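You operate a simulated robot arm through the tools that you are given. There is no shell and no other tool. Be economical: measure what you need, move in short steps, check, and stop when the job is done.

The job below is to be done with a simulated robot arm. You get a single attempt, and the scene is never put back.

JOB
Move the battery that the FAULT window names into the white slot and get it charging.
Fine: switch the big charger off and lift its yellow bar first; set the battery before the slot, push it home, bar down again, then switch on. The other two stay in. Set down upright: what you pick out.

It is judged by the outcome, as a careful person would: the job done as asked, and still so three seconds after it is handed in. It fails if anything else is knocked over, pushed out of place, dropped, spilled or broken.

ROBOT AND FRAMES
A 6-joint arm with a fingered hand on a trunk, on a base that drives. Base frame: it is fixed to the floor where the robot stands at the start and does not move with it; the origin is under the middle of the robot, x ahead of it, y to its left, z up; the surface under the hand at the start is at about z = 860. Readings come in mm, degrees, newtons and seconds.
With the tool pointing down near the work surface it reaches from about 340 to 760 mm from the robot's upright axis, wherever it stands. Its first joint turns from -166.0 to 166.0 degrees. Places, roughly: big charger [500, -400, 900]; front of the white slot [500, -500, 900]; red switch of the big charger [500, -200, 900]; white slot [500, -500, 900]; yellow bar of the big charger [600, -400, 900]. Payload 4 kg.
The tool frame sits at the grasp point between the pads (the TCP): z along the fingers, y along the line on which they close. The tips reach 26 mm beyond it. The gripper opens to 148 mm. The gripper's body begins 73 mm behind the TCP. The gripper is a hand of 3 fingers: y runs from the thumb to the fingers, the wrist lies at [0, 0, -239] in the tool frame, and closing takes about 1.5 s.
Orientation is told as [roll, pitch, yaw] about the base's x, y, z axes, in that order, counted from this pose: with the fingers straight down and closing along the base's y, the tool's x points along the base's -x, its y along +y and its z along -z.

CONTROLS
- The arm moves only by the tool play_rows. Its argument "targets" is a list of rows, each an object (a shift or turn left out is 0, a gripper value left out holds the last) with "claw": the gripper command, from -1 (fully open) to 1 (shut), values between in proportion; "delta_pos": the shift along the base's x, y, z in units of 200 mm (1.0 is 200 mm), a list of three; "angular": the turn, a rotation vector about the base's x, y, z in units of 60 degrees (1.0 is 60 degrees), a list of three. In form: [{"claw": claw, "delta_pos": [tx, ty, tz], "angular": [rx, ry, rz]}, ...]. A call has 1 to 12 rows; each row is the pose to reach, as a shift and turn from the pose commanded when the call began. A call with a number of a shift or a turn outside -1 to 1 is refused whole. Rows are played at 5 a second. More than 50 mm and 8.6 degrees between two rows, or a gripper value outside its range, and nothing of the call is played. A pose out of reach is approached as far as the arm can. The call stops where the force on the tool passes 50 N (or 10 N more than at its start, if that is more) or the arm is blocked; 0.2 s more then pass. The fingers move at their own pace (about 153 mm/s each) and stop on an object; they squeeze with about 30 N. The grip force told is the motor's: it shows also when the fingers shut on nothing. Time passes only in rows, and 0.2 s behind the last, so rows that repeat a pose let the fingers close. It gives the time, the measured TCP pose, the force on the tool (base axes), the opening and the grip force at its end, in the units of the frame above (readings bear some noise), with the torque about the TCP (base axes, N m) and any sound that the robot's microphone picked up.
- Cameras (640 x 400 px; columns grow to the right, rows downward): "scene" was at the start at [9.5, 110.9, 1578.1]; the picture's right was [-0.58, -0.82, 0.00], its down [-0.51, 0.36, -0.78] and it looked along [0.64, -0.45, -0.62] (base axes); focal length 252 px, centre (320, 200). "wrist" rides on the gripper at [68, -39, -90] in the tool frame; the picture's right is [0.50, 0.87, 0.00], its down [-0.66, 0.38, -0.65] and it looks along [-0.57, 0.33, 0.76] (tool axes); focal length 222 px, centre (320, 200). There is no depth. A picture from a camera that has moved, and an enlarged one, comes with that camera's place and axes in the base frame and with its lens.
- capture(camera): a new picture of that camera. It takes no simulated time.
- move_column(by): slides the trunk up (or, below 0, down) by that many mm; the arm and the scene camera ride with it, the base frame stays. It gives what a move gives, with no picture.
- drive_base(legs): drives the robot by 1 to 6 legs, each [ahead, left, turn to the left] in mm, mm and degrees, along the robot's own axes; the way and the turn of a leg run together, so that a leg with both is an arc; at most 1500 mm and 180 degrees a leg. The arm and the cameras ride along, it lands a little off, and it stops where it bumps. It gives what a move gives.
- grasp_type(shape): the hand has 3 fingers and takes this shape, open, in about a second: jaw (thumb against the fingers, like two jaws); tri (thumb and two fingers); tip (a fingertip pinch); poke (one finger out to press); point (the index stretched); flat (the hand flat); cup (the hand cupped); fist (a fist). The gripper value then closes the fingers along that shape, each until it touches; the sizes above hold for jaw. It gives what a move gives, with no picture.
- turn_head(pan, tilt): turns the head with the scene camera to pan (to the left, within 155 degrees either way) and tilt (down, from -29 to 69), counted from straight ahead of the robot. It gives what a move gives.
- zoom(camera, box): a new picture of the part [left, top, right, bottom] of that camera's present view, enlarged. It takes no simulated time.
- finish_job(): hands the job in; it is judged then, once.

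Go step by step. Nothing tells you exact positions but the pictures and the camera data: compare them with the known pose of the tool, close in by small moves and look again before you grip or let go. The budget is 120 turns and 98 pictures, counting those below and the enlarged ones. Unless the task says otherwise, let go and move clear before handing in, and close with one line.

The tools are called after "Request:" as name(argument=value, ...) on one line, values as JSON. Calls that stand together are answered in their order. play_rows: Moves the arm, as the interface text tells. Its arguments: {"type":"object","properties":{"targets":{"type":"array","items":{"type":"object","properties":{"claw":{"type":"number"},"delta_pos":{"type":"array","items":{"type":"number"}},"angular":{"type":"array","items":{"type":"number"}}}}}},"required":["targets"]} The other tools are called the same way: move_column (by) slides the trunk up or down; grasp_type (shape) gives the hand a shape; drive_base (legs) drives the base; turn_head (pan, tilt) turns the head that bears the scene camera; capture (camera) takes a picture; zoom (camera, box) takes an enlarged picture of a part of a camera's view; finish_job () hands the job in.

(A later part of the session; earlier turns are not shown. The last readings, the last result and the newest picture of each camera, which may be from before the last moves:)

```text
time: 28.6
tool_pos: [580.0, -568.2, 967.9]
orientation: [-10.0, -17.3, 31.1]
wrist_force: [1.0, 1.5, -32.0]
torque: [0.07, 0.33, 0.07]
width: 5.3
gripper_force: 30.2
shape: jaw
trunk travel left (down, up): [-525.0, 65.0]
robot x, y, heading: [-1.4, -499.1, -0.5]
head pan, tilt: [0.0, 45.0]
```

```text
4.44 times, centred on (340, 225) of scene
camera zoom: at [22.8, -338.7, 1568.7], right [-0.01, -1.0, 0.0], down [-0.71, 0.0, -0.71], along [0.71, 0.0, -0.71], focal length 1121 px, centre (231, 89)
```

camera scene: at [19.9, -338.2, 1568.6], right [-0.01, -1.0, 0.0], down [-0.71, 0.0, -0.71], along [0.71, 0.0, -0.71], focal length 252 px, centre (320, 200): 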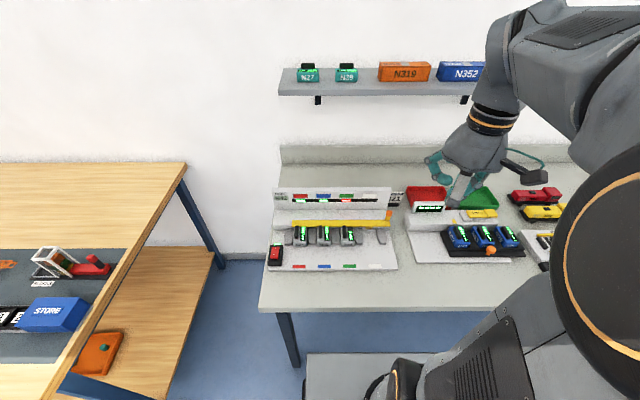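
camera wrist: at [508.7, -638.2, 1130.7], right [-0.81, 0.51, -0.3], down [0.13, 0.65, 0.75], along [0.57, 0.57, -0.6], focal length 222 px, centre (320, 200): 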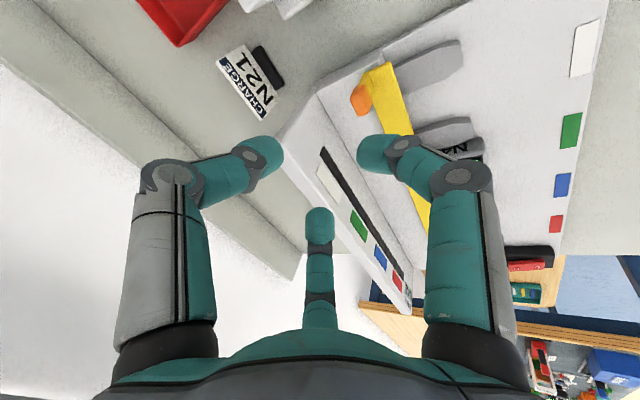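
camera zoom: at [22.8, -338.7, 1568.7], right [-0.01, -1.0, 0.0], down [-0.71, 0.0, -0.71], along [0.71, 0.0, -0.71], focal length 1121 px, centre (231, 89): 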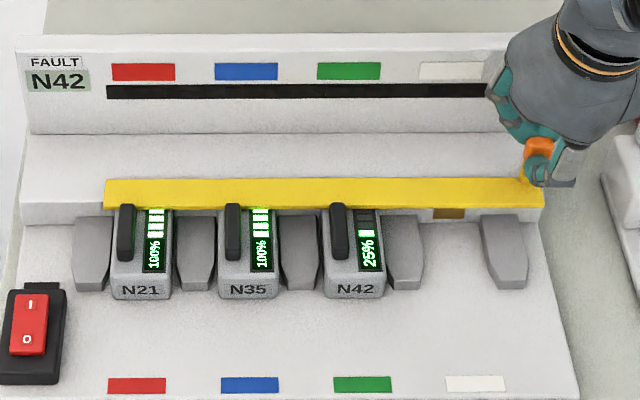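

The bar didn't move under 30 N straight up, since the fingers slid up the stem. The lever probably swings back about a hinge along y, so I'll ease down and push the knob gently +x.

Request:
play_rows(targets=[{"delta_pos": [0, 0, -0.05]}, {"delta_pos": [0.03, 0, -0.06]}, {"delta_pos": [0.06, 0, -0.06]}, {"delta_pos": [0.09, 0, -0.06]}])

Request:
zoom(camera="wrist", box=[200, 80, 440, 260])

Request:
zoom(camera="scene", box=[270, 180, 410, 270])

```text
time: 29.5
tool_pos: [587.5, -567.5, 962.9]
orientation: [-10.4, -17.6, 31.2]
wrist_force: [-24.2, 0.9, 33.1]
torque: [0.0, 1.56, 0.25]
width: 11.5
gripper_force: 30.0
shape: jaw
trunk travel left (down, up): [-525.0, 65.0]
robot x, y, heading: [-4.6, -501.0, -0.4]
head pan, tilt: [0.0, 45.0]
stopped in row 4: the force on the tool passed its limit at 52 N (the readings are from after the stop); the commanded pose is now the measured one
```

```text
2.22 times, centred on (320, 170) of wrist
camera zoom: at [517.4, -635.8, 1034.2], right [-0.81, 0.51, -0.3], down [0.13, 0.65, 0.75], along [0.57, 0.56, -0.59], focal length 494 px, centre (320, 267)
```

zoom: 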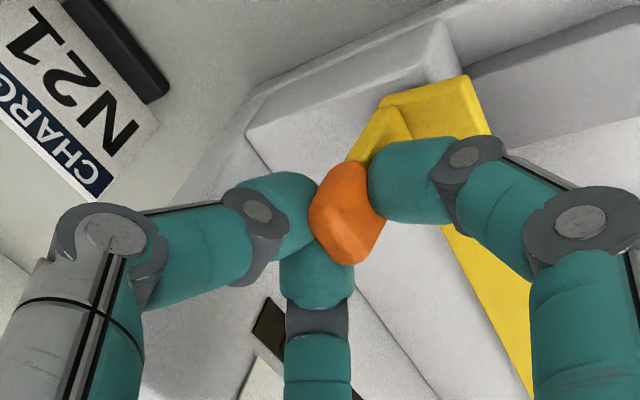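

```text
4.44 times, centred on (340, 225) of scene
camera zoom: at [13.4, -338.1, 1568.8], right [-0.01, -1.0, 0.0], down [-0.7, 0.0, -0.71], along [0.71, -0.01, -0.7], focal length 1121 px, centre (231, 89)
```

zoom: 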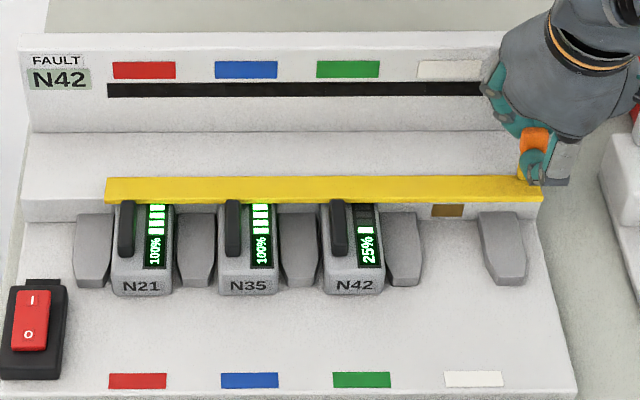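

I'll regrip lower on the stem and test +x cleanly.

Request:
play_rows(targets=[{"claw": 0.3}, {"claw": 0.3}, {"claw": 0.3, "delta_pos": [-0.03, 0, -0.02]}, {"claw": 0.3, "delta_pos": [-0.045, 0, -0.06]}, {"claw": 0.3, "delta_pos": [-0.045, 0, -0.09]}, {"claw": 1, "delta_pos": [-0.045, 0, -0.09]}, {"claw": 1, "delta_pos": [-0.045, 0, -0.09]}, {"claw": 1, "delta_pos": [-0.045, 0, -0.09]}, {"claw": 1, "delta_pos": [-0.045, 0, -0.09]}, {"claw": 1, "delta_pos": [-0.045, 0, -0.09]}])

Request:
play_rows(targets=[{"delta_pos": [0.02, 0, 0]}, {"delta_pos": [0.04, 0, 0]}, {"delta_pos": [0.06, 0, 0]}, {"delta_pos": [0.08, 0, 0]}])

Request:
zoom(camera="wrist", box=[200, 80, 440, 260])

```text
time: 31.7
tool_pos: [583.2, -567.2, 940.7]
orientation: [-10.0, -17.4, 31.1]
wrist_force: [-5.2, -3.4, -0.8]
torque: [-0.02, 0.41, 0.06]
width: 0.0
gripper_force: 30.1
shape: jaw
trunk travel left (down, up): [-525.0, 65.0]
robot x, y, heading: [-0.9, -498.5, -0.3]
head pan, tilt: [0.0, 45.0]
```

```text
time: 32.7
tool_pos: [592.6, -566.9, 943.3]
orientation: [-10.1, -17.5, 31.1]
wrist_force: [-40.4, 4.1, 19.3]
torque: [0.06, 1.76, -0.05]
width: 2.5
gripper_force: 30.1
shape: jaw
trunk travel left (down, up): [-525.0, 65.0]
robot x, y, heading: [-3.2, -499.5, -0.2]
head pan, tilt: [0.0, 45.0]
```

```text
2.22 times, centred on (320, 170) of wrist
camera zoom: at [523.9, -635.0, 1014.7], right [-0.81, 0.51, -0.3], down [0.14, 0.65, 0.75], along [0.57, 0.57, -0.59], focal length 494 px, centre (320, 267)
```

zoom: 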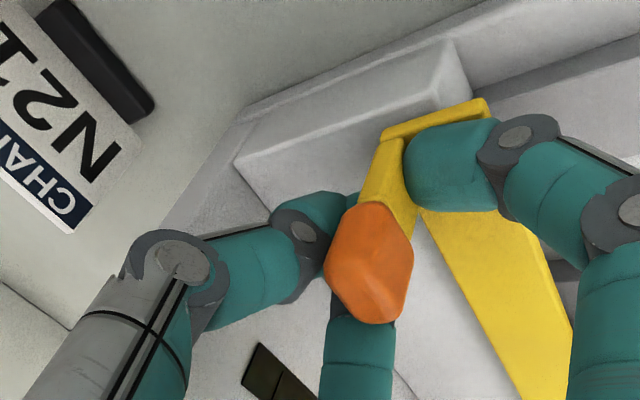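

Neither +z nor +x yields. I'll test the other directions with the current grip: back off, then -y.

Request:
play_rows(targets=[{"delta_pos": [-0.03, 0, 0]}, {"delta_pos": [-0.05, 0, 0]}, {"delta_pos": [-0.05, -0.02, 0]}, {"delta_pos": [-0.05, -0.05, 0]}, {"delta_pos": [-0.05, -0.08, 0]}])

Request:
zoom(camera="wrist", box=[200, 80, 440, 260])

Request:
zoom(camera="scene", box=[270, 180, 410, 270])

```text
time: 33.9
tool_pos: [587.0, -580.2, 942.3]
orientation: [-10.2, -17.5, 31.3]
wrist_force: [0.9, 34.3, 11.2]
torque: [0.74, 0.4, -0.36]
width: 0.6
gripper_force: 30.2
shape: jaw
trunk travel left (down, up): [-525.0, 65.0]
robot x, y, heading: [-2.0, -499.5, -0.5]
head pan, tilt: [0.0, 45.0]
```

```text
2.22 times, centred on (320, 170) of wrist
camera zoom: at [518.7, -647.9, 1013.5], right [-0.81, 0.5, -0.3], down [0.13, 0.65, 0.75], along [0.57, 0.56, -0.6], focal length 494 px, centre (320, 267)
```

zoom: 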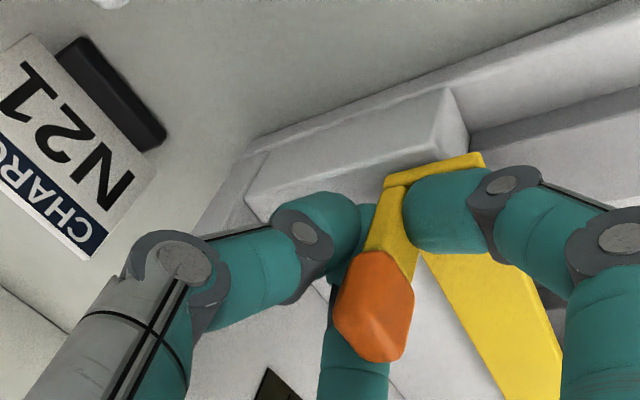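

```text
4.44 times, centred on (340, 225) of scene
camera zoom: at [18.6, -334.2, 1568.1], right [-0.01, -1.0, 0.0], down [-0.71, 0.0, -0.71], along [0.71, -0.01, -0.71], focal length 1121 px, centre (231, 89)
```

zoom: 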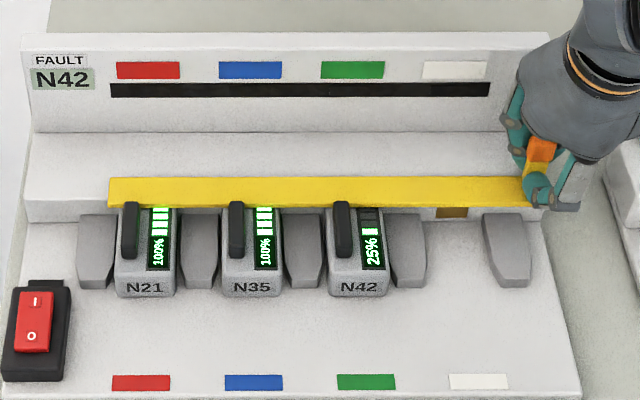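

Request:
play_rows(targets=[{"delta_pos": [0, 0.05, 0]}, {"delta_pos": [-0.02, 0.06, 0]}, {"delta_pos": [-0.05, 0.06, 0]}, {"delta_pos": [-0.08, 0.06, 0]}, {"delta_pos": [-0.11, 0.06, 0]}])

Request:
zoom(camera="wrist", box=[200, 80, 440, 260])

```text
time: 35.1
tool_pos: [575.8, -573.5, 940.5]
orientation: [-10.7, -17.8, 31.5]
wrist_force: [25.2, 1.9, -15.4]
torque: [-0.01, 0.06, -0.33]
width: 0.0
gripper_force: 29.2
shape: jaw
trunk travel left (down, up): [-525.0, 65.0]
robot x, y, heading: [2.7, -496.8, -0.4]
head pan, tilt: [0.0, 45.0]
stopped in row 5: the force on the tool passed its limit at 52 N (the readings are from after the stop); the commanded pose is now the measured one
```

```text
2.22 times, centred on (320, 170) of wrist
camera zoom: at [505.5, -641.3, 1012.3], right [-0.81, 0.5, -0.31], down [0.13, 0.66, 0.74], along [0.57, 0.56, -0.59], focal length 494 px, centre (320, 267)
```

zoom: 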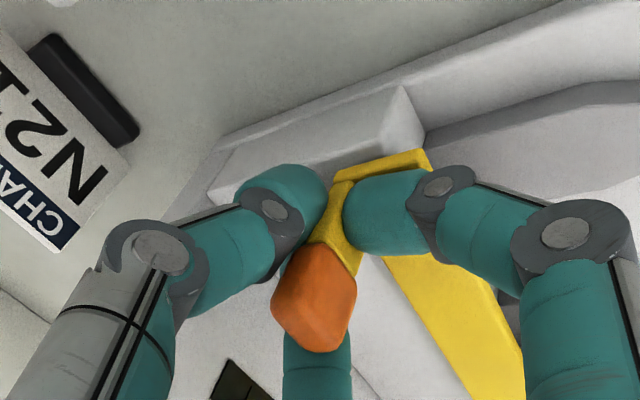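

The grasp centre was behind the stem: the tips were at x≈590, and the stem is at (579.5,-568,914). I'll regrip with the tips centred on the stem under the orange, then lift.

Request:
play_rows(targets=[{"claw": 0.35}, {"claw": 0.35}, {"claw": 0.35}, {"delta_pos": [-0.025, 0.027, 0]}, {"delta_pos": [-0.025, 0.027, -0.02]}, {"claw": 1, "delta_pos": [-0.025, 0.027, -0.02]}, {"claw": 1, "delta_pos": [-0.025, 0.027, -0.02]}, {"claw": 1, "delta_pos": [-0.025, 0.027, -0.02]}, {"claw": 1, "delta_pos": [-0.025, 0.027, -0.02]}, {"claw": 1, "delta_pos": [-0.025, 0.027, -0.02]}])

Request:
zoom(camera="wrist", box=[200, 80, 440, 260])

```text
time: 37.4
tool_pos: [566.3, -569.0, 938.0]
orientation: [-10.5, -17.8, 31.4]
wrist_force: [-10.1, -2.4, -7.2]
torque: [0.03, 0.52, -0.08]
width: 19.3
gripper_force: 29.8
shape: jaw
trunk travel left (down, up): [-525.0, 65.0]
robot x, y, heading: [-2.8, -497.3, -0.6]
head pan, tilt: [0.0, 45.0]
```

```text
2.22 times, centred on (320, 170) of wrist
camera zoom: at [495.1, -636.7, 1009.2], right [-0.81, 0.5, -0.3], down [0.13, 0.65, 0.75], along [0.57, 0.56, -0.59], focal length 494 px, centre (320, 267)
```

zoom: 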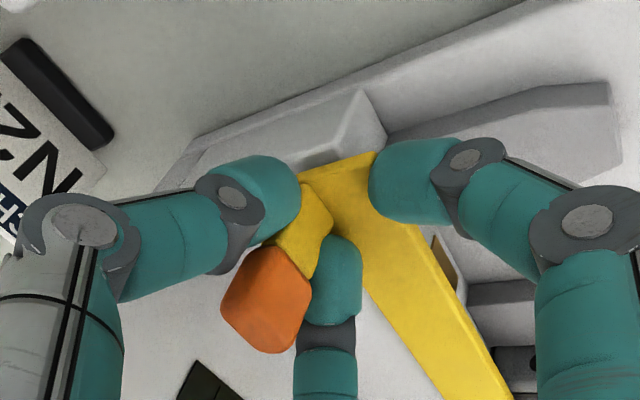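

The fingers now pinch across the bar itself beside the stem, which is a solid grip. Lifting slowly.

Request:
play_rows(targets=[{"delta_pos": [0, 0, 0.02]}, {"delta_pos": [0, 0, 0.04]}, {"delta_pos": [0, 0, 0.06]}, {"delta_pos": [0, 0, 0.08]}, {"delta_pos": [0, 0, 0.1]}])

Request:
zoom(camera="wrist", box=[200, 80, 440, 260])

Request:
zoom(camera="scene", box=[270, 180, 410, 270])

```text
time: 38.6
tool_pos: [565.6, -572.9, 954.6]
orientation: [-10.3, -17.4, 31.1]
wrist_force: [0.7, -19.8, -26.9]
torque: [-0.31, 0.22, -0.22]
width: 9.4
gripper_force: 29.6
shape: jaw
trunk travel left (down, up): [-525.0, 65.0]
robot x, y, heading: [0.2, -501.3, -0.8]
head pan, tilt: [0.0, 45.0]
stopped in row 5: the force on the tool passed its limit at 51 N (the readings are from after the stop); the commanded pose is now the measured one
```

```text
2.22 times, centred on (320, 170) of wrist
camera zoom: at [496.5, -640.5, 1025.9], right [-0.81, 0.51, -0.3], down [0.13, 0.65, 0.75], along [0.57, 0.56, -0.6], focal length 494 px, centre (320, 267)
```

zoom: 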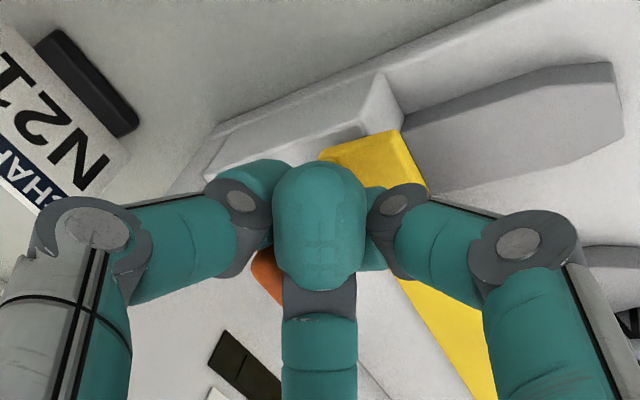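

```text
4.44 times, centred on (340, 225) of scene
camera zoom: at [22.9, -341.9, 1568.9], right [-0.01, -1.0, 0.0], down [-0.71, 0.01, -0.71], along [0.71, 0.0, -0.71], focal length 1121 px, centre (231, 89)
```

zoom: 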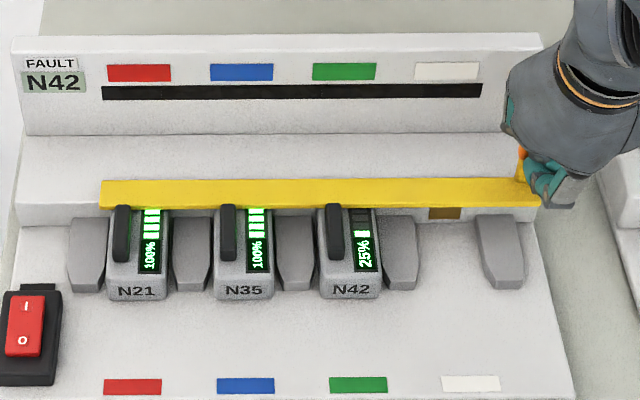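

A straight lift won't do: it hinges about its rear edge with the knob as the lever. I'll open, withdraw, close the fingers, and push the knob +x at its own height with the tips.

Request:
play_rows(targets=[{"claw": 0.3}, {"claw": 0.2}, {"claw": 0.2}, {"claw": 0.2, "delta_pos": [0, 0, 0.1]}, {"delta_pos": [0, 0, 0.3]}, {"claw": 1, "delta_pos": [-0.1, 0.02, 0.4]}, {"claw": 1, "delta_pos": [-0.2, 0.02, 0.4]}, {"claw": 1, "delta_pos": [-0.2, 0.02, 0.3]}, {"claw": 1, "delta_pos": [-0.2, 0.02, 0.2]}, {"claw": 1, "delta_pos": [-0.2, 0.02, 0.1]}, {"claw": 1, "delta_pos": [-0.2, 0.02, 0.04]}])

Request:
zoom(camera="wrist", box=[200, 80, 440, 260])

Request:
zoom(camera="scene", box=[330, 180, 430, 260])

```text
time: 41.0
tool_pos: [526.1, -564.7, 964.4]
orientation: [-10.5, -17.7, 31.3]
wrist_force: [0.1, 0.3, -0.4]
torque: [-0.02, 0.02, -0.01]
width: 0.1
gripper_force: 29.9
shape: jaw
trunk travel left (down, up): [-525.0, 65.0]
robot x, y, heading: [-3.3, -500.2, -0.3]
head pan, tilt: [0.0, 45.0]
```

```text
2.22 times, centred on (320, 170) of wrist
camera zoom: at [456.3, -632.6, 1036.2], right [-0.81, 0.5, -0.3], down [0.13, 0.65, 0.74], along [0.58, 0.56, -0.59], focal length 494 px, centre (320, 267)
```

zoom: 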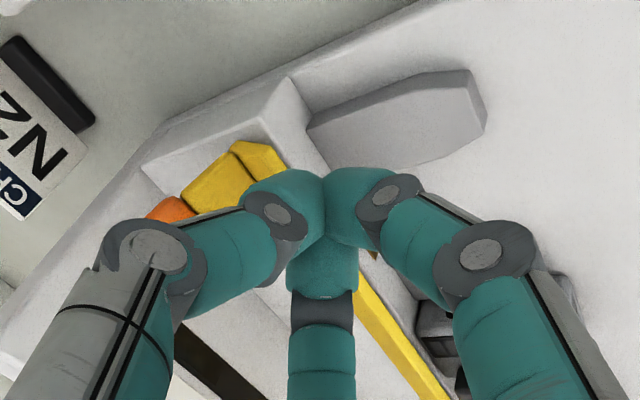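

```text
5.00 times, centred on (380, 220) of scene
camera zoom: at [20.5, -339.0, 1568.6], right [-0.01, -1.0, 0.0], down [-0.71, 0.01, -0.71], along [0.71, -0.01, -0.71], focal length 1261 px, centre (20, 100)
```

zoom: 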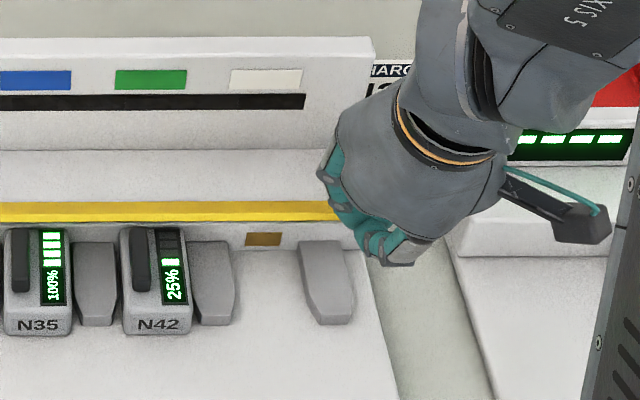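

The bar has rotated: its front edge is up. I'll withdraw to see how far.

Request:
play_rows(targets=[{"delta_pos": [-0.1, 0, 0.2]}, {"delta_pos": [-0.2, -0.1, 0.4]}, {"delta_pos": [-0.3, -0.3, 0.4]}, {"delta_pos": [-0.3, -0.5, 0.4]}])

Request:
zoom(camera="scene", box=[256, 180, 416, 280])

Request:
zoom(camera="scene", box=[355, 200, 405, 231])

```text
time: 42.0
tool_pos: [466.1, -667.7, 1042.5]
orientation: [-10.7, -17.7, 31.4]
wrist_force: [0.4, -0.2, -0.5]
torque: [0.0, -0.01, 0.04]
width: 0.0
gripper_force: 30.3
shape: jaw
trunk travel left (down, up): [-525.0, 65.0]
robot x, y, heading: [-2.6, -501.4, -0.5]
head pan, tilt: [0.0, 45.0]
```

```text
4.00 times, centred on (336, 230) of scene
camera zoom: at [20.5, -339.3, 1568.6], right [-0.01, -1.0, 0.0], down [-0.71, 0.01, -0.71], along [0.71, -0.01, -0.71], focal length 1009 px, centre (256, 80)
```

zoom: 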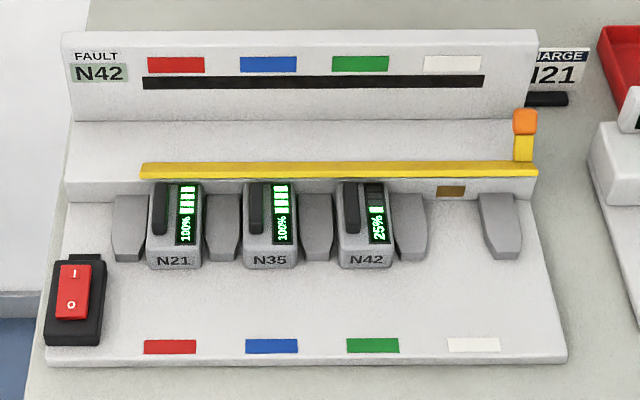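

```text
12.80 times, centred on (380, 216) of scene
camera zoom: at [20.5, -339.3, 1568.6], right [-0.01, -1.0, 0.0], down [-0.71, 0.01, -0.71], along [0.71, -0.01, -0.71], focal length 3228 px, centre (-448, 2)
```

zoom: 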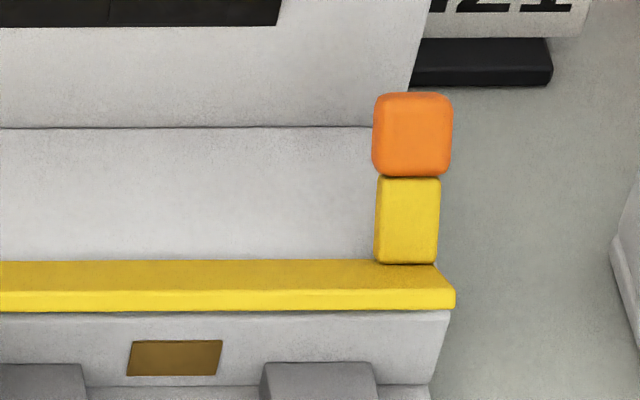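

The bar is about a third open and stays there. I'll tilt the hand further back and push the knob further +x from the front.

Request:
play_rows(targets=[{"delta_pos": [0.1, 0.15, 0], "angular": [0, -0.08, 0]}, {"delta_pos": [0.2, 0.3, -0.05], "angular": [0, -0.17, 0]}, {"delta_pos": [0.3, 0.45, -0.15], "angular": [0, -0.25, 0]}, {"delta_pos": [0.35, 0.5, -0.3], "angular": [0, -0.25, 0]}, {"delta_pos": [0.38, 0.5, -0.4], "angular": [0, -0.25, 0]}, {"delta_pos": [0.38, 0.5, -0.44], "angular": [0, -0.25, 0]}])

Request:
zoom(camera="wrist", box=[200, 80, 440, 260])

Request:
zoom(camera="scene", box=[330, 180, 430, 260])

```text
time: 43.4
tool_pos: [554.2, -579.1, 993.5]
orientation: [-22.9, -25.8, 33.4]
wrist_force: [-0.5, -0.1, -0.2]
torque: [-0.01, 0.0, 0.01]
width: 0.0
gripper_force: 30.3
shape: jaw
out of reach, approached as far as the arm can: row 2, 3, 4, 5, 6
trunk travel left (down, up): [-525.0, 65.0]
robot x, y, heading: [1.9, -501.0, -0.4]
head pan, tilt: [0.0, 45.0]
```

```text
2.22 times, centred on (320, 170) of wrist
camera zoom: at [467.4, -635.9, 1053.1], right [-0.69, 0.5, -0.52], down [0.0, 0.72, 0.7], along [0.72, 0.48, -0.5], focal length 494 px, centre (320, 267)
```

zoom: 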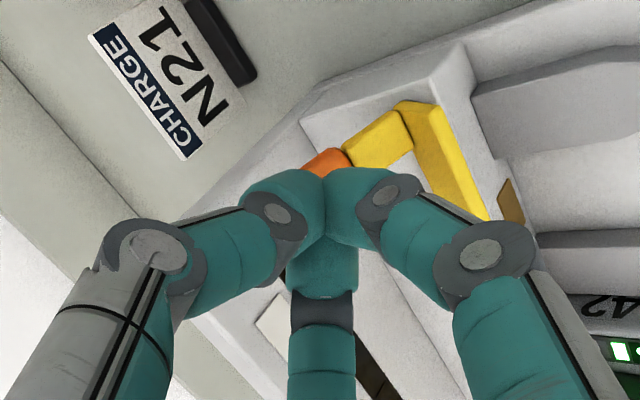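

```text
5.00 times, centred on (380, 220) of scene
camera zoom: at [20.4, -339.0, 1568.6], right [-0.01, -1.0, 0.0], down [-0.71, 0.01, -0.71], along [0.71, -0.01, -0.71], focal length 1261 px, centre (20, 100)
```

zoom: 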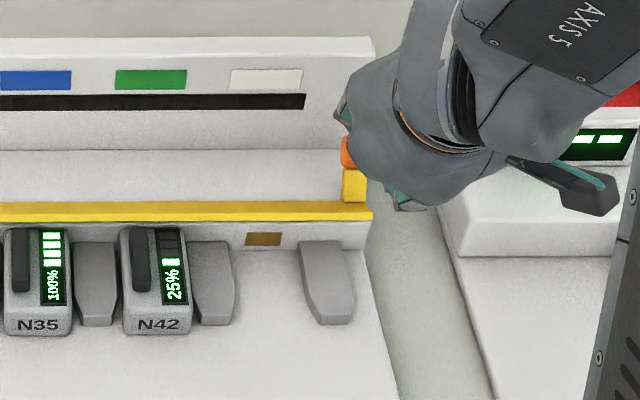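

Request:
play_rows(targets=[{"delta_pos": [-0.1, 0.03, 0], "angular": [0.02, 0.08, 0]}, {"delta_pos": [-0.15, 0.06, 0], "angular": [0.04, 0.17, 0]}, {"delta_pos": [-0.15, 0.06, -0.1], "angular": [0.04, 0.23, 0]}, {"delta_pos": [-0.1, 0.06, -0.18], "angular": [0.04, 0.23, 0]}])

```text
time: 44.4
tool_pos: [535.1, -563.6, 956.2]
orientation: [-12.9, -15.2, 29.9]
wrist_force: [0.8, 0.4, 0.6]
torque: [0.02, 0.0, 0.02]
width: 0.0
gripper_force: 29.8
shape: jaw
out of reach, approached as far as the arm can: row 1
trunk travel left (down, up): [-525.0, 65.0]
robot x, y, heading: [0.0, -503.2, -0.1]
head pan, tilt: [0.0, 45.0]
```

Request:
play_rows(targets=[{"delta_pos": [0.1, 0, 0]}, {"delta_pos": [0.17, 0, 0]}, {"delta_pos": [0.2, 0, 0]}, {"delta_pos": [0.22, 0, 0]}, {"delta_pos": [0.24, 0, 0]}, {"delta_pos": [0.26, 0, 0]}, {"delta_pos": [0.28, 0, 0]}])

Request:
zoom(camera="wrist", box=[200, 80, 440, 260])

Request:
zoom(camera="scene", box=[330, 180, 430, 260])

```text
time: 46.0
tool_pos: [588.7, -563.3, 960.6]
orientation: [-12.9, -15.2, 29.8]
wrist_force: [-14.7, -1.0, 10.1]
torque: [-0.05, 0.2, -0.03]
width: 0.0
gripper_force: 30.3
shape: jaw
trunk travel left (down, up): [-525.0, 65.0]
robot x, y, heading: [-1.3, -495.5, -0.2]
head pan, tilt: [0.0, 45.0]
```

```text
2.22 times, centred on (320, 170) of wrist
camera zoom: at [517.5, -625.0, 1036.0], right [-0.79, 0.52, -0.32], down [0.17, 0.69, 0.71], along [0.58, 0.51, -0.63], focal length 494 px, centre (320, 267)
```

zoom: 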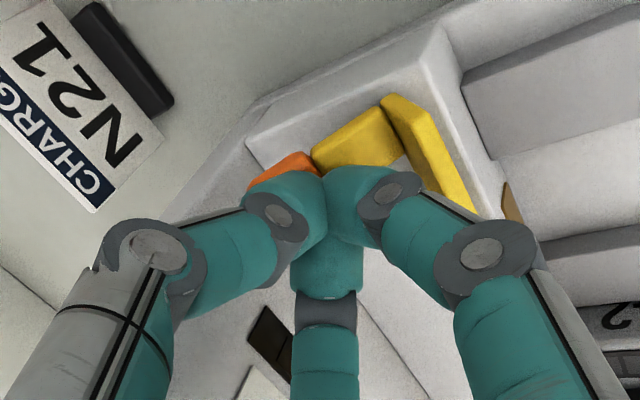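

```text
5.00 times, centred on (380, 220) of scene
camera zoom: at [17.8, -339.0, 1568.8], right [-0.01, -1.0, 0.0], down [-0.71, 0.01, -0.71], along [0.71, -0.01, -0.71], focal length 1261 px, centre (20, 100)
```

zoom: 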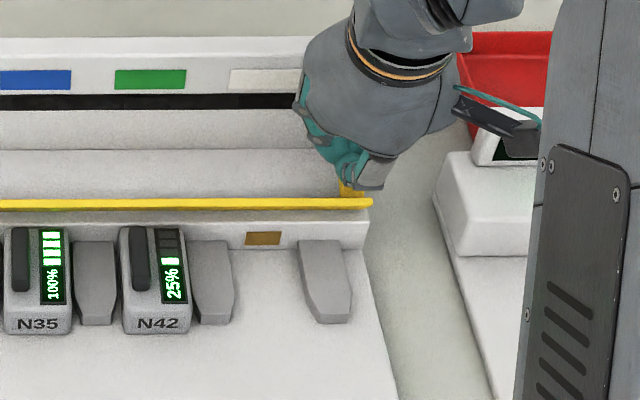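

It swings with about 15 N. Pushing on back and slightly down.

Request:
play_rows(targets=[{"delta_pos": [0.015, 0, -0.02]}, {"delta_pos": [0.03, 0, -0.04]}, {"delta_pos": [0.045, 0, -0.06]}, {"delta_pos": [0.06, 0, -0.08]}])

Request:
zoom(camera="scene", box=[330, 180, 430, 260])

```text
time: 46.5
tool_pos: [589.8, -563.9, 959.6]
orientation: [-13.2, -15.7, 29.8]
wrist_force: [-17.1, 3.6, 22.2]
torque: [0.13, 0.16, 0.06]
width: 0.0
gripper_force: 30.1
shape: jaw
trunk travel left (down, up): [-525.0, 65.0]
robot x, y, heading: [-0.5, -500.3, -0.3]
head pan, tilt: [0.0, 45.0]
stopped in row 2: the force on the tool passed its limit at 55 N (the readings are from after the stop); the commanded pose is now the measured one
```

```text
5.00 times, centred on (380, 220) of scene
camera zoom: at [13.3, -338.7, 1569.1], right [-0.01, -1.0, 0.0], down [-0.7, 0.01, -0.71], along [0.71, -0.01, -0.7], focal length 1261 px, centre (20, 100)
```

zoom: 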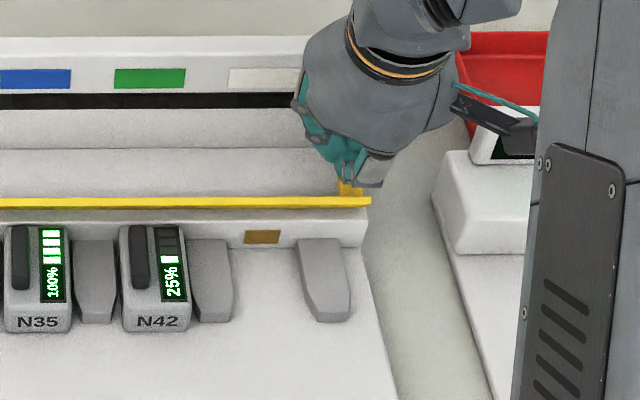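

The bar is well up and at its stop. I'll back off, straighten the hand and check that it stays while looking at N42.

Request:
play_rows(targets=[{"delta_pos": [-0.1, 0, 0.05]}, {"delta_pos": [-0.3, 0, 0.15]}, {"delta_pos": [-0.5, 0, 0.25]}, {"delta_pos": [-0.65, 0, 0.4], "angular": [0.03, 0.06, -0.1]}, {"delta_pos": [-0.7, 0, 0.5], "angular": [0.06, 0.12, -0.2]}, {"delta_pos": [-0.75, 0, 0.6], "angular": [0.1, 0.18, -0.3]}, {"delta_pos": [-0.75, 0, 0.6], "angular": [0.14, 0.22, -0.4]}, {"claw": -0.3, "delta_pos": [-0.75, 0, 0.6], "angular": [0.16, 0.26, -0.49]}])

Request:
zoom(camera="scene", box=[256, 180, 416, 280])

Request:
capture(camera="wrist")

```text
time: 48.3
tool_pos: [446.0, -562.6, 1075.0]
orientation: [0.1, -2.5, -2.0]
wrist_force: [0.4, 0.2, 0.6]
torque: [-0.01, 0.0, 0.04]
width: 94.8
gripper_force: 0.1
shape: jaw
trunk travel left (down, up): [-525.0, 65.0]
robot x, y, heading: [0.0, -499.2, -0.3]
head pan, tilt: [0.0, 45.0]
```

```text
4.00 times, centred on (336, 230) of scene
camera zoom: at [20.3, -339.1, 1568.6], right [-0.01, -1.0, 0.0], down [-0.71, 0.01, -0.71], along [0.71, -0.01, -0.71], focal length 1009 px, centre (256, 80)
```

zoom: 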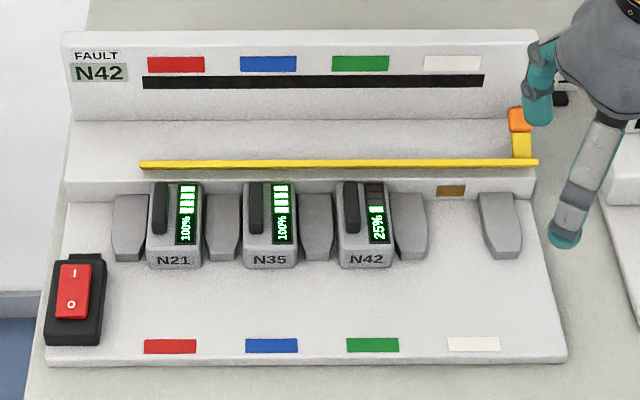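

```text
37 pictures are left
camera wrist: at [371.1, -601.0, 1162.2], right [-0.47, 0.88, -0.02], down [0.64, 0.36, 0.68], along [0.61, 0.31, -0.73], focal length 222 px, centre (320, 200)
```

wrist: 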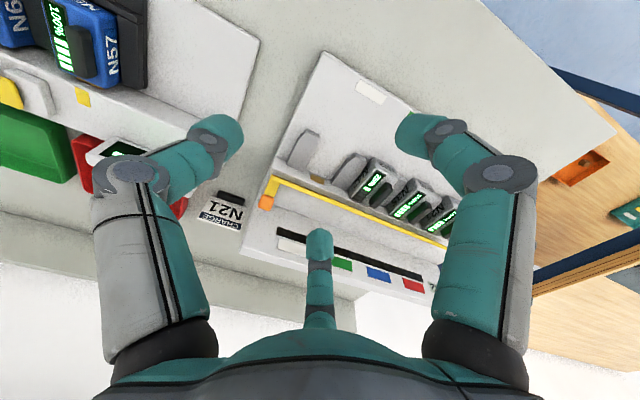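

The bar stays up. Zooming in on N42 to triangulate its handle.

Request:
zoom(camera="wrist", box=[280, 110, 440, 210])

Request:
zoom(camera="scene", box=[330, 215, 394, 255])

```text
4.00 times, centred on (360, 160) of wrist
camera zoom: at [371.1, -601.0, 1162.2], right [-0.47, 0.88, -0.02], down [0.64, 0.36, 0.68], along [0.61, 0.31, -0.73], focal length 888 px, centre (160, 360)
```

zoom: 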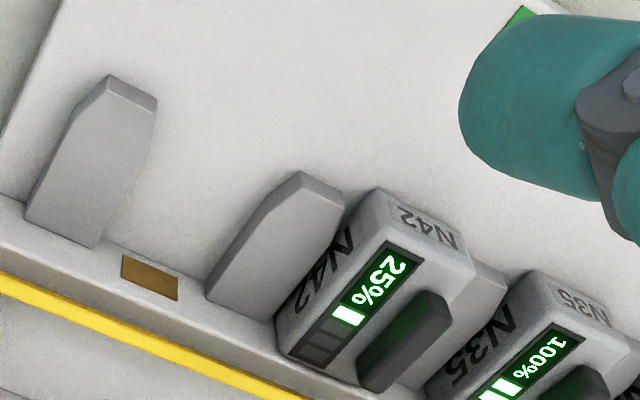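

```text
10.00 times, centred on (362, 235) of scene
camera zoom: at [20.3, -339.1, 1568.6], right [-0.01, -1.0, 0.0], down [-0.71, 0.01, -0.71], along [0.71, -0.01, -0.71], focal length 2522 px, centre (-100, -150)
```

zoom: 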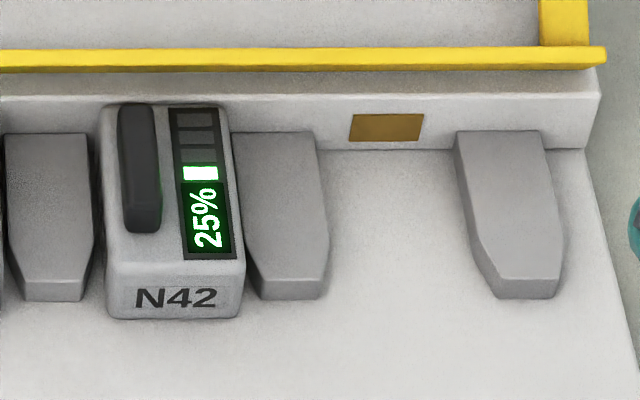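

The N42 handle fin spans x 505–545 at y≈-423.5, with its top at z≈919 and the body top at about 903. I'll hover over its front half with a slight back tilt to stay clear of the raised bar.

Request:
play_rows(targets=[{"claw": 0.32, "delta_pos": [0.08, 0.18, -0.1], "angular": [0, -0.05, 0.015]}, {"delta_pos": [0.16, 0.36, -0.2], "angular": [0, -0.1, 0.033]}, {"delta_pos": [0.24, 0.54, -0.3], "angular": [0, -0.16, 0.033]}, {"delta_pos": [0.32, 0.695, -0.4], "angular": [0, -0.16, 0.033]}, {"delta_pos": [0.32, 0.695, -0.5], "angular": [0, -0.16, 0.033]}, {"delta_pos": [0.32, 0.695, -0.5], "angular": [0, -0.16, 0.033]}])

Request:
zoom(camera="wrist", box=[180, 60, 460, 260])

Request:
zoom(camera="scene", box=[300, 180, 400, 260])

```text
time: 49.7
tool_pos: [508.1, -424.8, 972.5]
orientation: [0.1, -12.2, 0.1]
wrist_force: [0.1, 0.0, 1.4]
torque: [-0.03, -0.02, -0.03]
width: 50.4
gripper_force: 0.2
shape: jaw
trunk travel left (down, up): [-525.0, 65.0]
robot x, y, heading: [-4.0, -501.9, -0.2]
head pan, tilt: [0.0, 45.0]
```

```text
2.00 times, centred on (320, 160) of wrist
camera zoom: at [421.8, -464.5, 1047.4], right [-0.49, 0.87, -0.1], down [0.5, 0.38, 0.78], along [0.71, 0.33, -0.62], focal length 444 px, centre (320, 280)
```

zoom: 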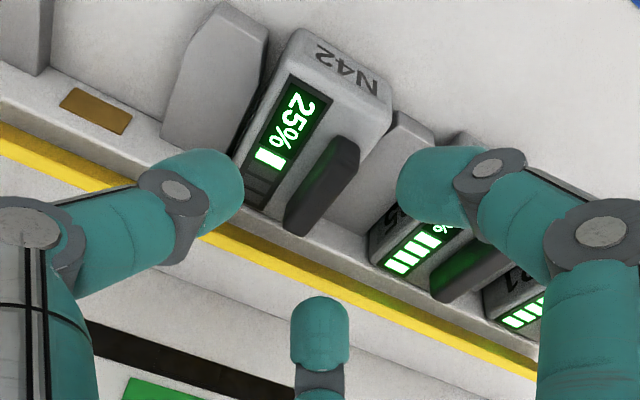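

```text
5.00 times, centred on (350, 220) of scene
camera zoom: at [20.0, -339.1, 1568.6], right [-0.01, -1.0, 0.0], down [-0.71, 0.01, -0.71], along [0.71, -0.01, -0.71], focal length 1261 px, centre (170, 100)
```

zoom: 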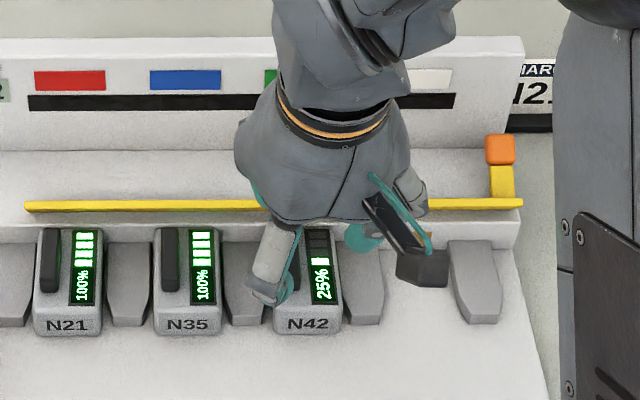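

Position agrees. I'll narrow the opening and descend partway, then check the clearance.

Request:
play_rows(targets=[{"claw": 0.5}, {"claw": 0.5}, {"delta_pos": [0, 0, -0.07]}, {"delta_pos": [0, 0, -0.13]}, {"delta_pos": [0, 0, -0.13]}])

Request:
zoom(camera="wrist", box=[180, 60, 460, 260])

```text
time: 50.9
tool_pos: [508.9, -425.0, 949.0]
orientation: [0.3, -12.3, 0.1]
wrist_force: [-0.2, 0.8, 0.9]
torque: [-0.01, 0.02, 0.03]
width: 37.6
gripper_force: 0.1
shape: jaw
trunk travel left (down, up): [-525.0, 65.0]
robot x, y, heading: [-3.6, -499.5, -0.0]
head pan, tilt: [0.0, 45.0]
```

```text
2.00 times, centred on (320, 160) of wrist
camera zoom: at [421.6, -464.3, 1023.0], right [-0.49, 0.87, -0.1], down [0.5, 0.38, 0.78], along [0.71, 0.33, -0.62], focal length 444 px, centre (320, 280)
```

zoom: 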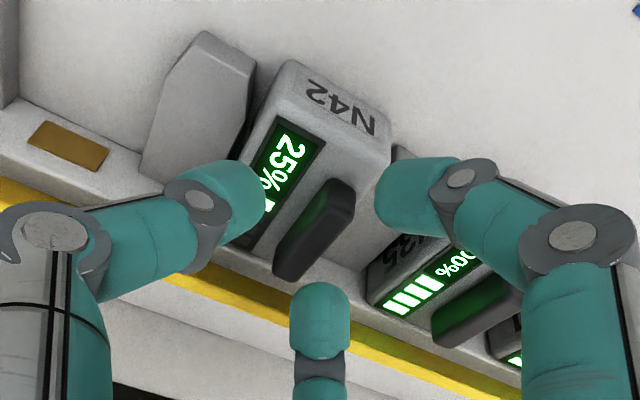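

Request:
play_rows(targets=[{"delta_pos": [0, 0, -0.04]}, {"delta_pos": [0, 0, -0.08]}, {"delta_pos": [0, 0, -0.08]}, {"claw": 1, "delta_pos": [0, 0, -0.08]}, {"claw": 1, "delta_pos": [0, 0, -0.08]}, {"claw": 1, "delta_pos": [0, 0, -0.08]}, {"claw": 1, "delta_pos": [0, 0, -0.08]}])

Request:
zoom(camera="wrist", box=[180, 60, 460, 260])

```text
time: 52.5
tool_pos: [507.6, -426.6, 935.0]
orientation: [0.2, -12.2, 0.0]
wrist_force: [-7.9, -9.0, 20.8]
torque: [-0.03, 0.08, 0.01]
width: 1.9
gripper_force: 30.0
shape: jaw
trunk travel left (down, up): [-525.0, 65.0]
robot x, y, heading: [0.5, -500.2, -0.4]
head pan, tilt: [0.0, 45.0]
```

```text
2.00 times, centred on (320, 160) of wrist
camera zoom: at [420.2, -466.0, 1008.8], right [-0.49, 0.87, -0.1], down [0.5, 0.38, 0.78], along [0.71, 0.33, -0.62], focal length 444 px, centre (320, 280)
```

zoom: 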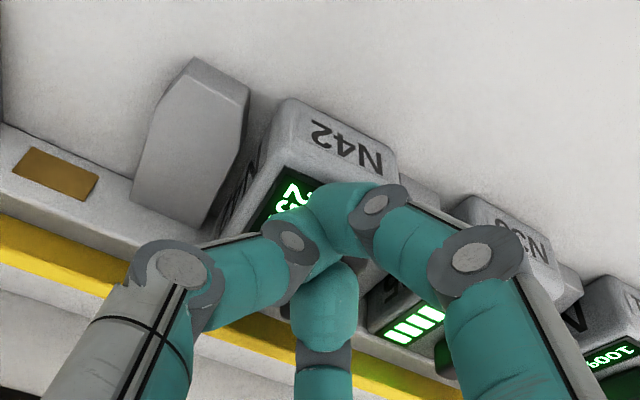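

The near finger slipped past the fin's front, so I'm gripping too far forward. I'll reopen, shift back along the fin with a bit more tilt, and regrip.

Request:
play_rows(targets=[{"claw": 0.5}, {"claw": 0.5}, {"claw": 0.5, "delta_pos": [0, 0, 0.1]}, {"delta_pos": [0.02, 0.005, 0.12], "angular": [0, -0.07, 0]}, {"delta_pos": [0.045, 0.005, 0.12], "angular": [0, -0.13, 0]}, {"delta_pos": [0.045, 0.005, 0.06], "angular": [0, -0.13, 0]}, {"delta_pos": [0.045, 0.005, 0.02], "angular": [0, -0.13, 0]}])

Request:
zoom(camera="wrist", box=[180, 60, 460, 260])

```text
time: 54.1
tool_pos: [518.0, -425.0, 937.6]
orientation: [0.3, -20.0, 0.0]
wrist_force: [-1.0, 1.2, 1.3]
torque: [0.02, 0.03, -0.01]
width: 37.0
gripper_force: 0.0
shape: jaw
trunk travel left (down, up): [-525.0, 65.0]
robot x, y, heading: [-3.0, -500.3, -0.8]
head pan, tilt: [0.0, 45.0]
```

```text
2.00 times, centred on (320, 160) of wrist
camera zoom: at [421.7, -464.2, 999.9], right [-0.47, 0.87, -0.17], down [0.39, 0.38, 0.84], along [0.79, 0.33, -0.52], focal length 444 px, centre (320, 280)
```

zoom: 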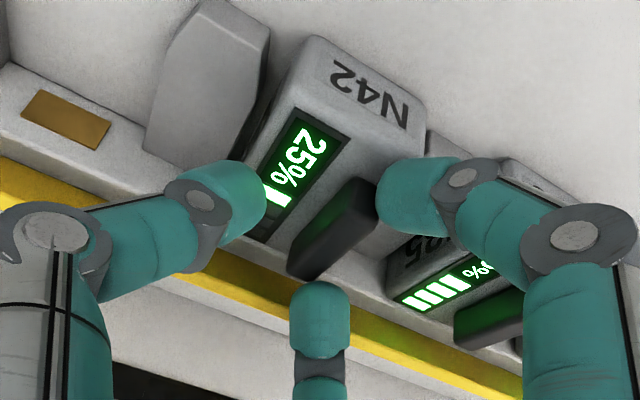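

Request:
play_rows(targets=[{"delta_pos": [0.01, 0, -0.03]}, {"delta_pos": [0.01, 0, -0.03]}, {"claw": 0.8, "delta_pos": [0.01, 0, -0.03]}, {"claw": 1, "delta_pos": [0.01, 0, -0.03]}, {"claw": 1, "delta_pos": [0.01, 0, -0.03]}, {"claw": 1, "delta_pos": [0.01, 0, -0.03]}, {"claw": 1, "delta_pos": [0.01, 0, -0.03]}])

Request:
zoom(camera="wrist", box=[180, 60, 460, 260])

```text
time: 54.8
tool_pos: [518.8, -420.8, 937.4]
orientation: [0.2, -20.9, 0.4]
wrist_force: [-17.9, 8.5, 39.3]
torque: [0.51, 0.0, 0.2]
width: 21.5
gripper_force: 0.0
shape: jaw
trunk travel left (down, up): [-525.0, 65.0]
robot x, y, heading: [-1.7, -501.6, -0.4]
head pan, tilt: [0.0, 45.0]
stopped in row 3: the force on the tool passed its limit at 56 N (the readings are from after the stop); the commanded pose is now the measured one
```

```text
2.00 times, centred on (320, 160) of wrist
camera zoom: at [422.6, -461.6, 998.8], right [-0.47, 0.86, -0.17], down [0.38, 0.38, 0.85], along [0.8, 0.34, -0.5], focal length 444 px, centre (320, 280)
```

zoom: 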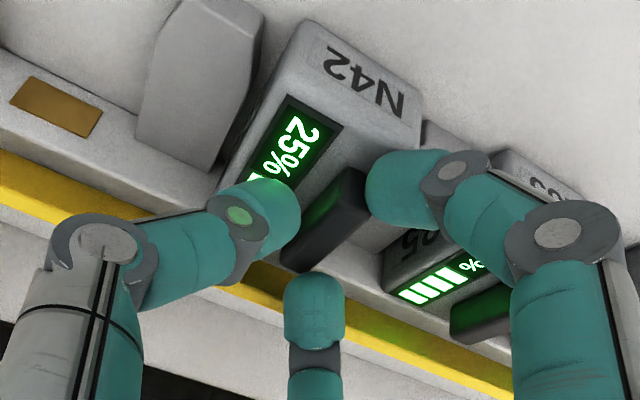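

The tips touch the body top. I'll raise a few mm and close.

Request:
play_rows(targets=[{"claw": 0.65, "delta_pos": [0, -0.01, 0.03]}, {"delta_pos": [0, -0.015, 0.035]}, {"claw": 0.9, "delta_pos": [0, -0.015, 0.035]}, {"claw": 1, "delta_pos": [0, -0.015, 0.035]}, {"claw": 1, "delta_pos": [0, -0.015, 0.035]}, {"claw": 1, "delta_pos": [0, -0.015, 0.035]}])

Request:
zoom(camera="wrist", box=[180, 60, 460, 260])

```text
time: 56.2
tool_pos: [518.4, -426.2, 940.6]
orientation: [0.3, -20.3, 0.2]
wrist_force: [-14.5, -1.4, 2.5]
torque: [-0.03, 0.36, 0.05]
width: 11.8
gripper_force: 30.0
shape: jaw
trunk travel left (down, up): [-525.0, 65.0]
robot x, y, heading: [-2.0, -503.2, -0.6]
head pan, tilt: [0.0, 45.0]
```

```text
2.00 times, centred on (320, 160) of wrist
camera zoom: at [423.2, -466.1, 1002.1], right [-0.47, 0.86, -0.17], down [0.39, 0.38, 0.84], along [0.79, 0.33, -0.51], focal length 444 px, centre (320, 280)
```

zoom: 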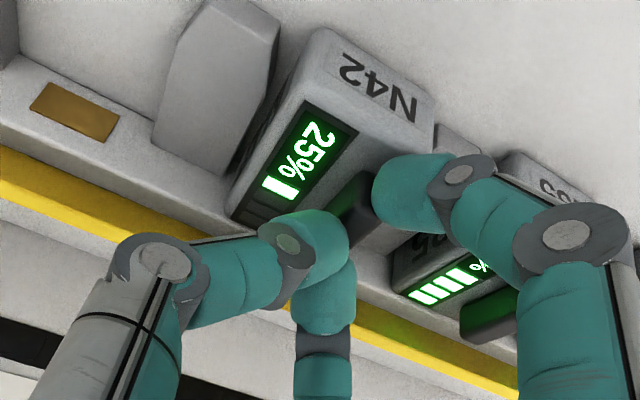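

The fin is held at width 11.8 with 30 N. Pulling the battery straight out along -x.

Request:
play_rows(targets=[{"delta_pos": [-0.04, 0, 0]}, {"delta_pos": [-0.08, 0, 0]}, {"delta_pos": [-0.13, 0, 0]}, {"delta_pos": [-0.18, 0, 0]}, {"delta_pos": [-0.23, 0, 0]}, {"delta_pos": [-0.28, 0, 0]}, {"delta_pos": [-0.33, 0, 0]}, {"delta_pos": [-0.36, 0, 0]}])

Request:
zoom(camera="wrist", box=[180, 60, 460, 260])

Request:
zoom(camera="scene", box=[300, 200, 400, 280])

```text
time: 58.0
tool_pos: [449.1, -425.5, 941.0]
orientation: [0.3, -20.4, 0.2]
wrist_force: [-0.2, 0.1, 1.1]
torque: [0.01, 0.01, -0.02]
width: 8.5
gripper_force: 29.7
shape: jaw
trunk travel left (down, up): [-525.0, 65.0]
robot x, y, heading: [-3.0, -500.0, -0.2]
head pan, tilt: [0.0, 45.0]
```

```text
2.00 times, centred on (320, 160) of wrist
camera zoom: at [352.8, -465.9, 1001.9], right [-0.47, 0.86, -0.17], down [0.38, 0.38, 0.84], along [0.79, 0.33, -0.51], focal length 444 px, centre (320, 280)
```

zoom: 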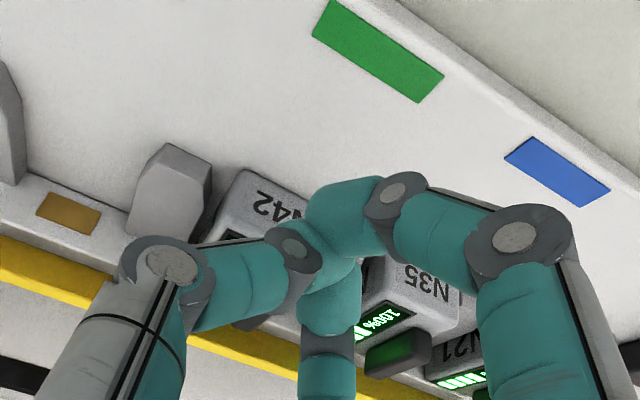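

```text
5.00 times, centred on (350, 240) of scene
camera zoom: at [19.7, -338.9, 1568.6], right [-0.01, -1.0, 0.0], down [-0.71, 0.01, -0.71], along [0.71, -0.01, -0.71], focal length 1261 px, centre (170, 0)
```

zoom: 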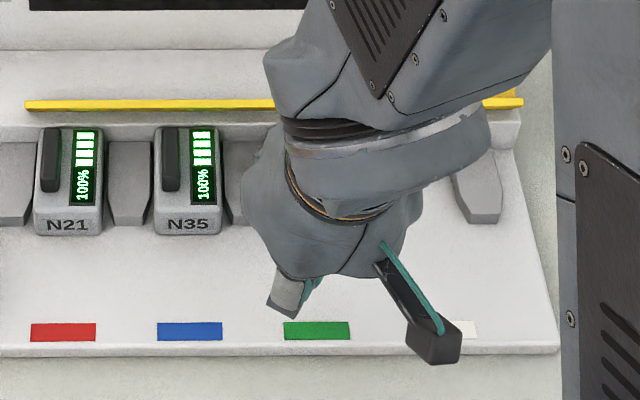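

The fingers slipped off the fin and N42 stayed in. I'll raise and see whether the "tip" pinch suits the thin fin better.

Request:
play_rows(targets=[{"claw": 0.5, "delta_pos": [0, 0, 0.2]}, {"delta_pos": [0, 0, 0.3]}])

Request:
grasp_type(shape="tip")

Request:
capture(camera="wrist")

```text
time: 58.6
tool_pos: [447.8, -425.2, 1000.6]
orientation: [0.2, -20.4, 0.3]
wrist_force: [0.3, 0.2, 0.7]
torque: [-0.01, 0.0, -0.05]
width: 36.8
gripper_force: 0.1
shape: jaw
out of reach, approached as far as the arm can: row 1
trunk travel left (down, up): [-525.0, 65.0]
robot x, y, heading: [-2.6, -496.8, -0.4]
head pan, tilt: [0.0, 45.0]
```

```text
time: 59.5
tool_pos: [449.8, -425.5, 999.9]
orientation: [0.2, -20.4, 0.3]
wrist_force: [0.1, -0.5, 0.1]
torque: [0.0, 0.0, 0.0]
width: 147.9
gripper_force: 0.1
shape: tip
trunk travel left (down, up): [-525.0, 65.0]
robot x, y, heading: [2.6, -499.5, -0.4]
head pan, tilt: [0.0, 45.0]
```

```text
25 pictures are left
camera wrist: at [352.8, -465.5, 1061.4], right [-0.47, 0.86, -0.17], down [0.38, 0.38, 0.84], along [0.79, 0.33, -0.51], focal length 222 px, centre (320, 200)
```

wrist: 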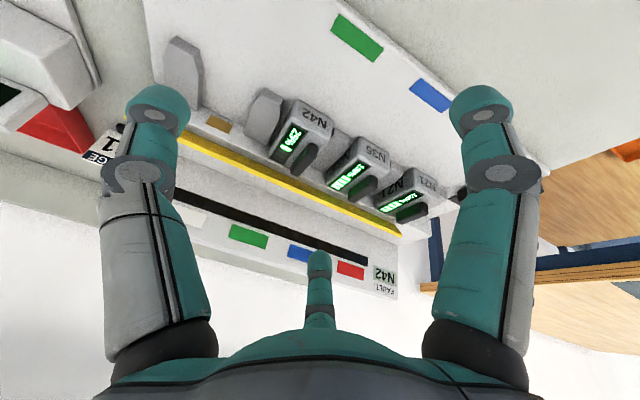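

Request:
zoom(camera="wrist", box=[230, 70, 390, 190])

```text
3.33 times, centred on (310, 130) of wrist
camera zoom: at [352.8, -465.5, 1061.4], right [-0.47, 0.86, -0.17], down [0.38, 0.38, 0.84], along [0.79, 0.33, -0.51], focal length 740 px, centre (353, 433)
```

zoom: 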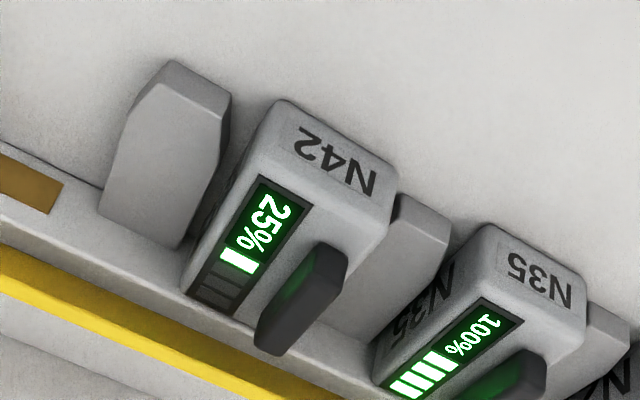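

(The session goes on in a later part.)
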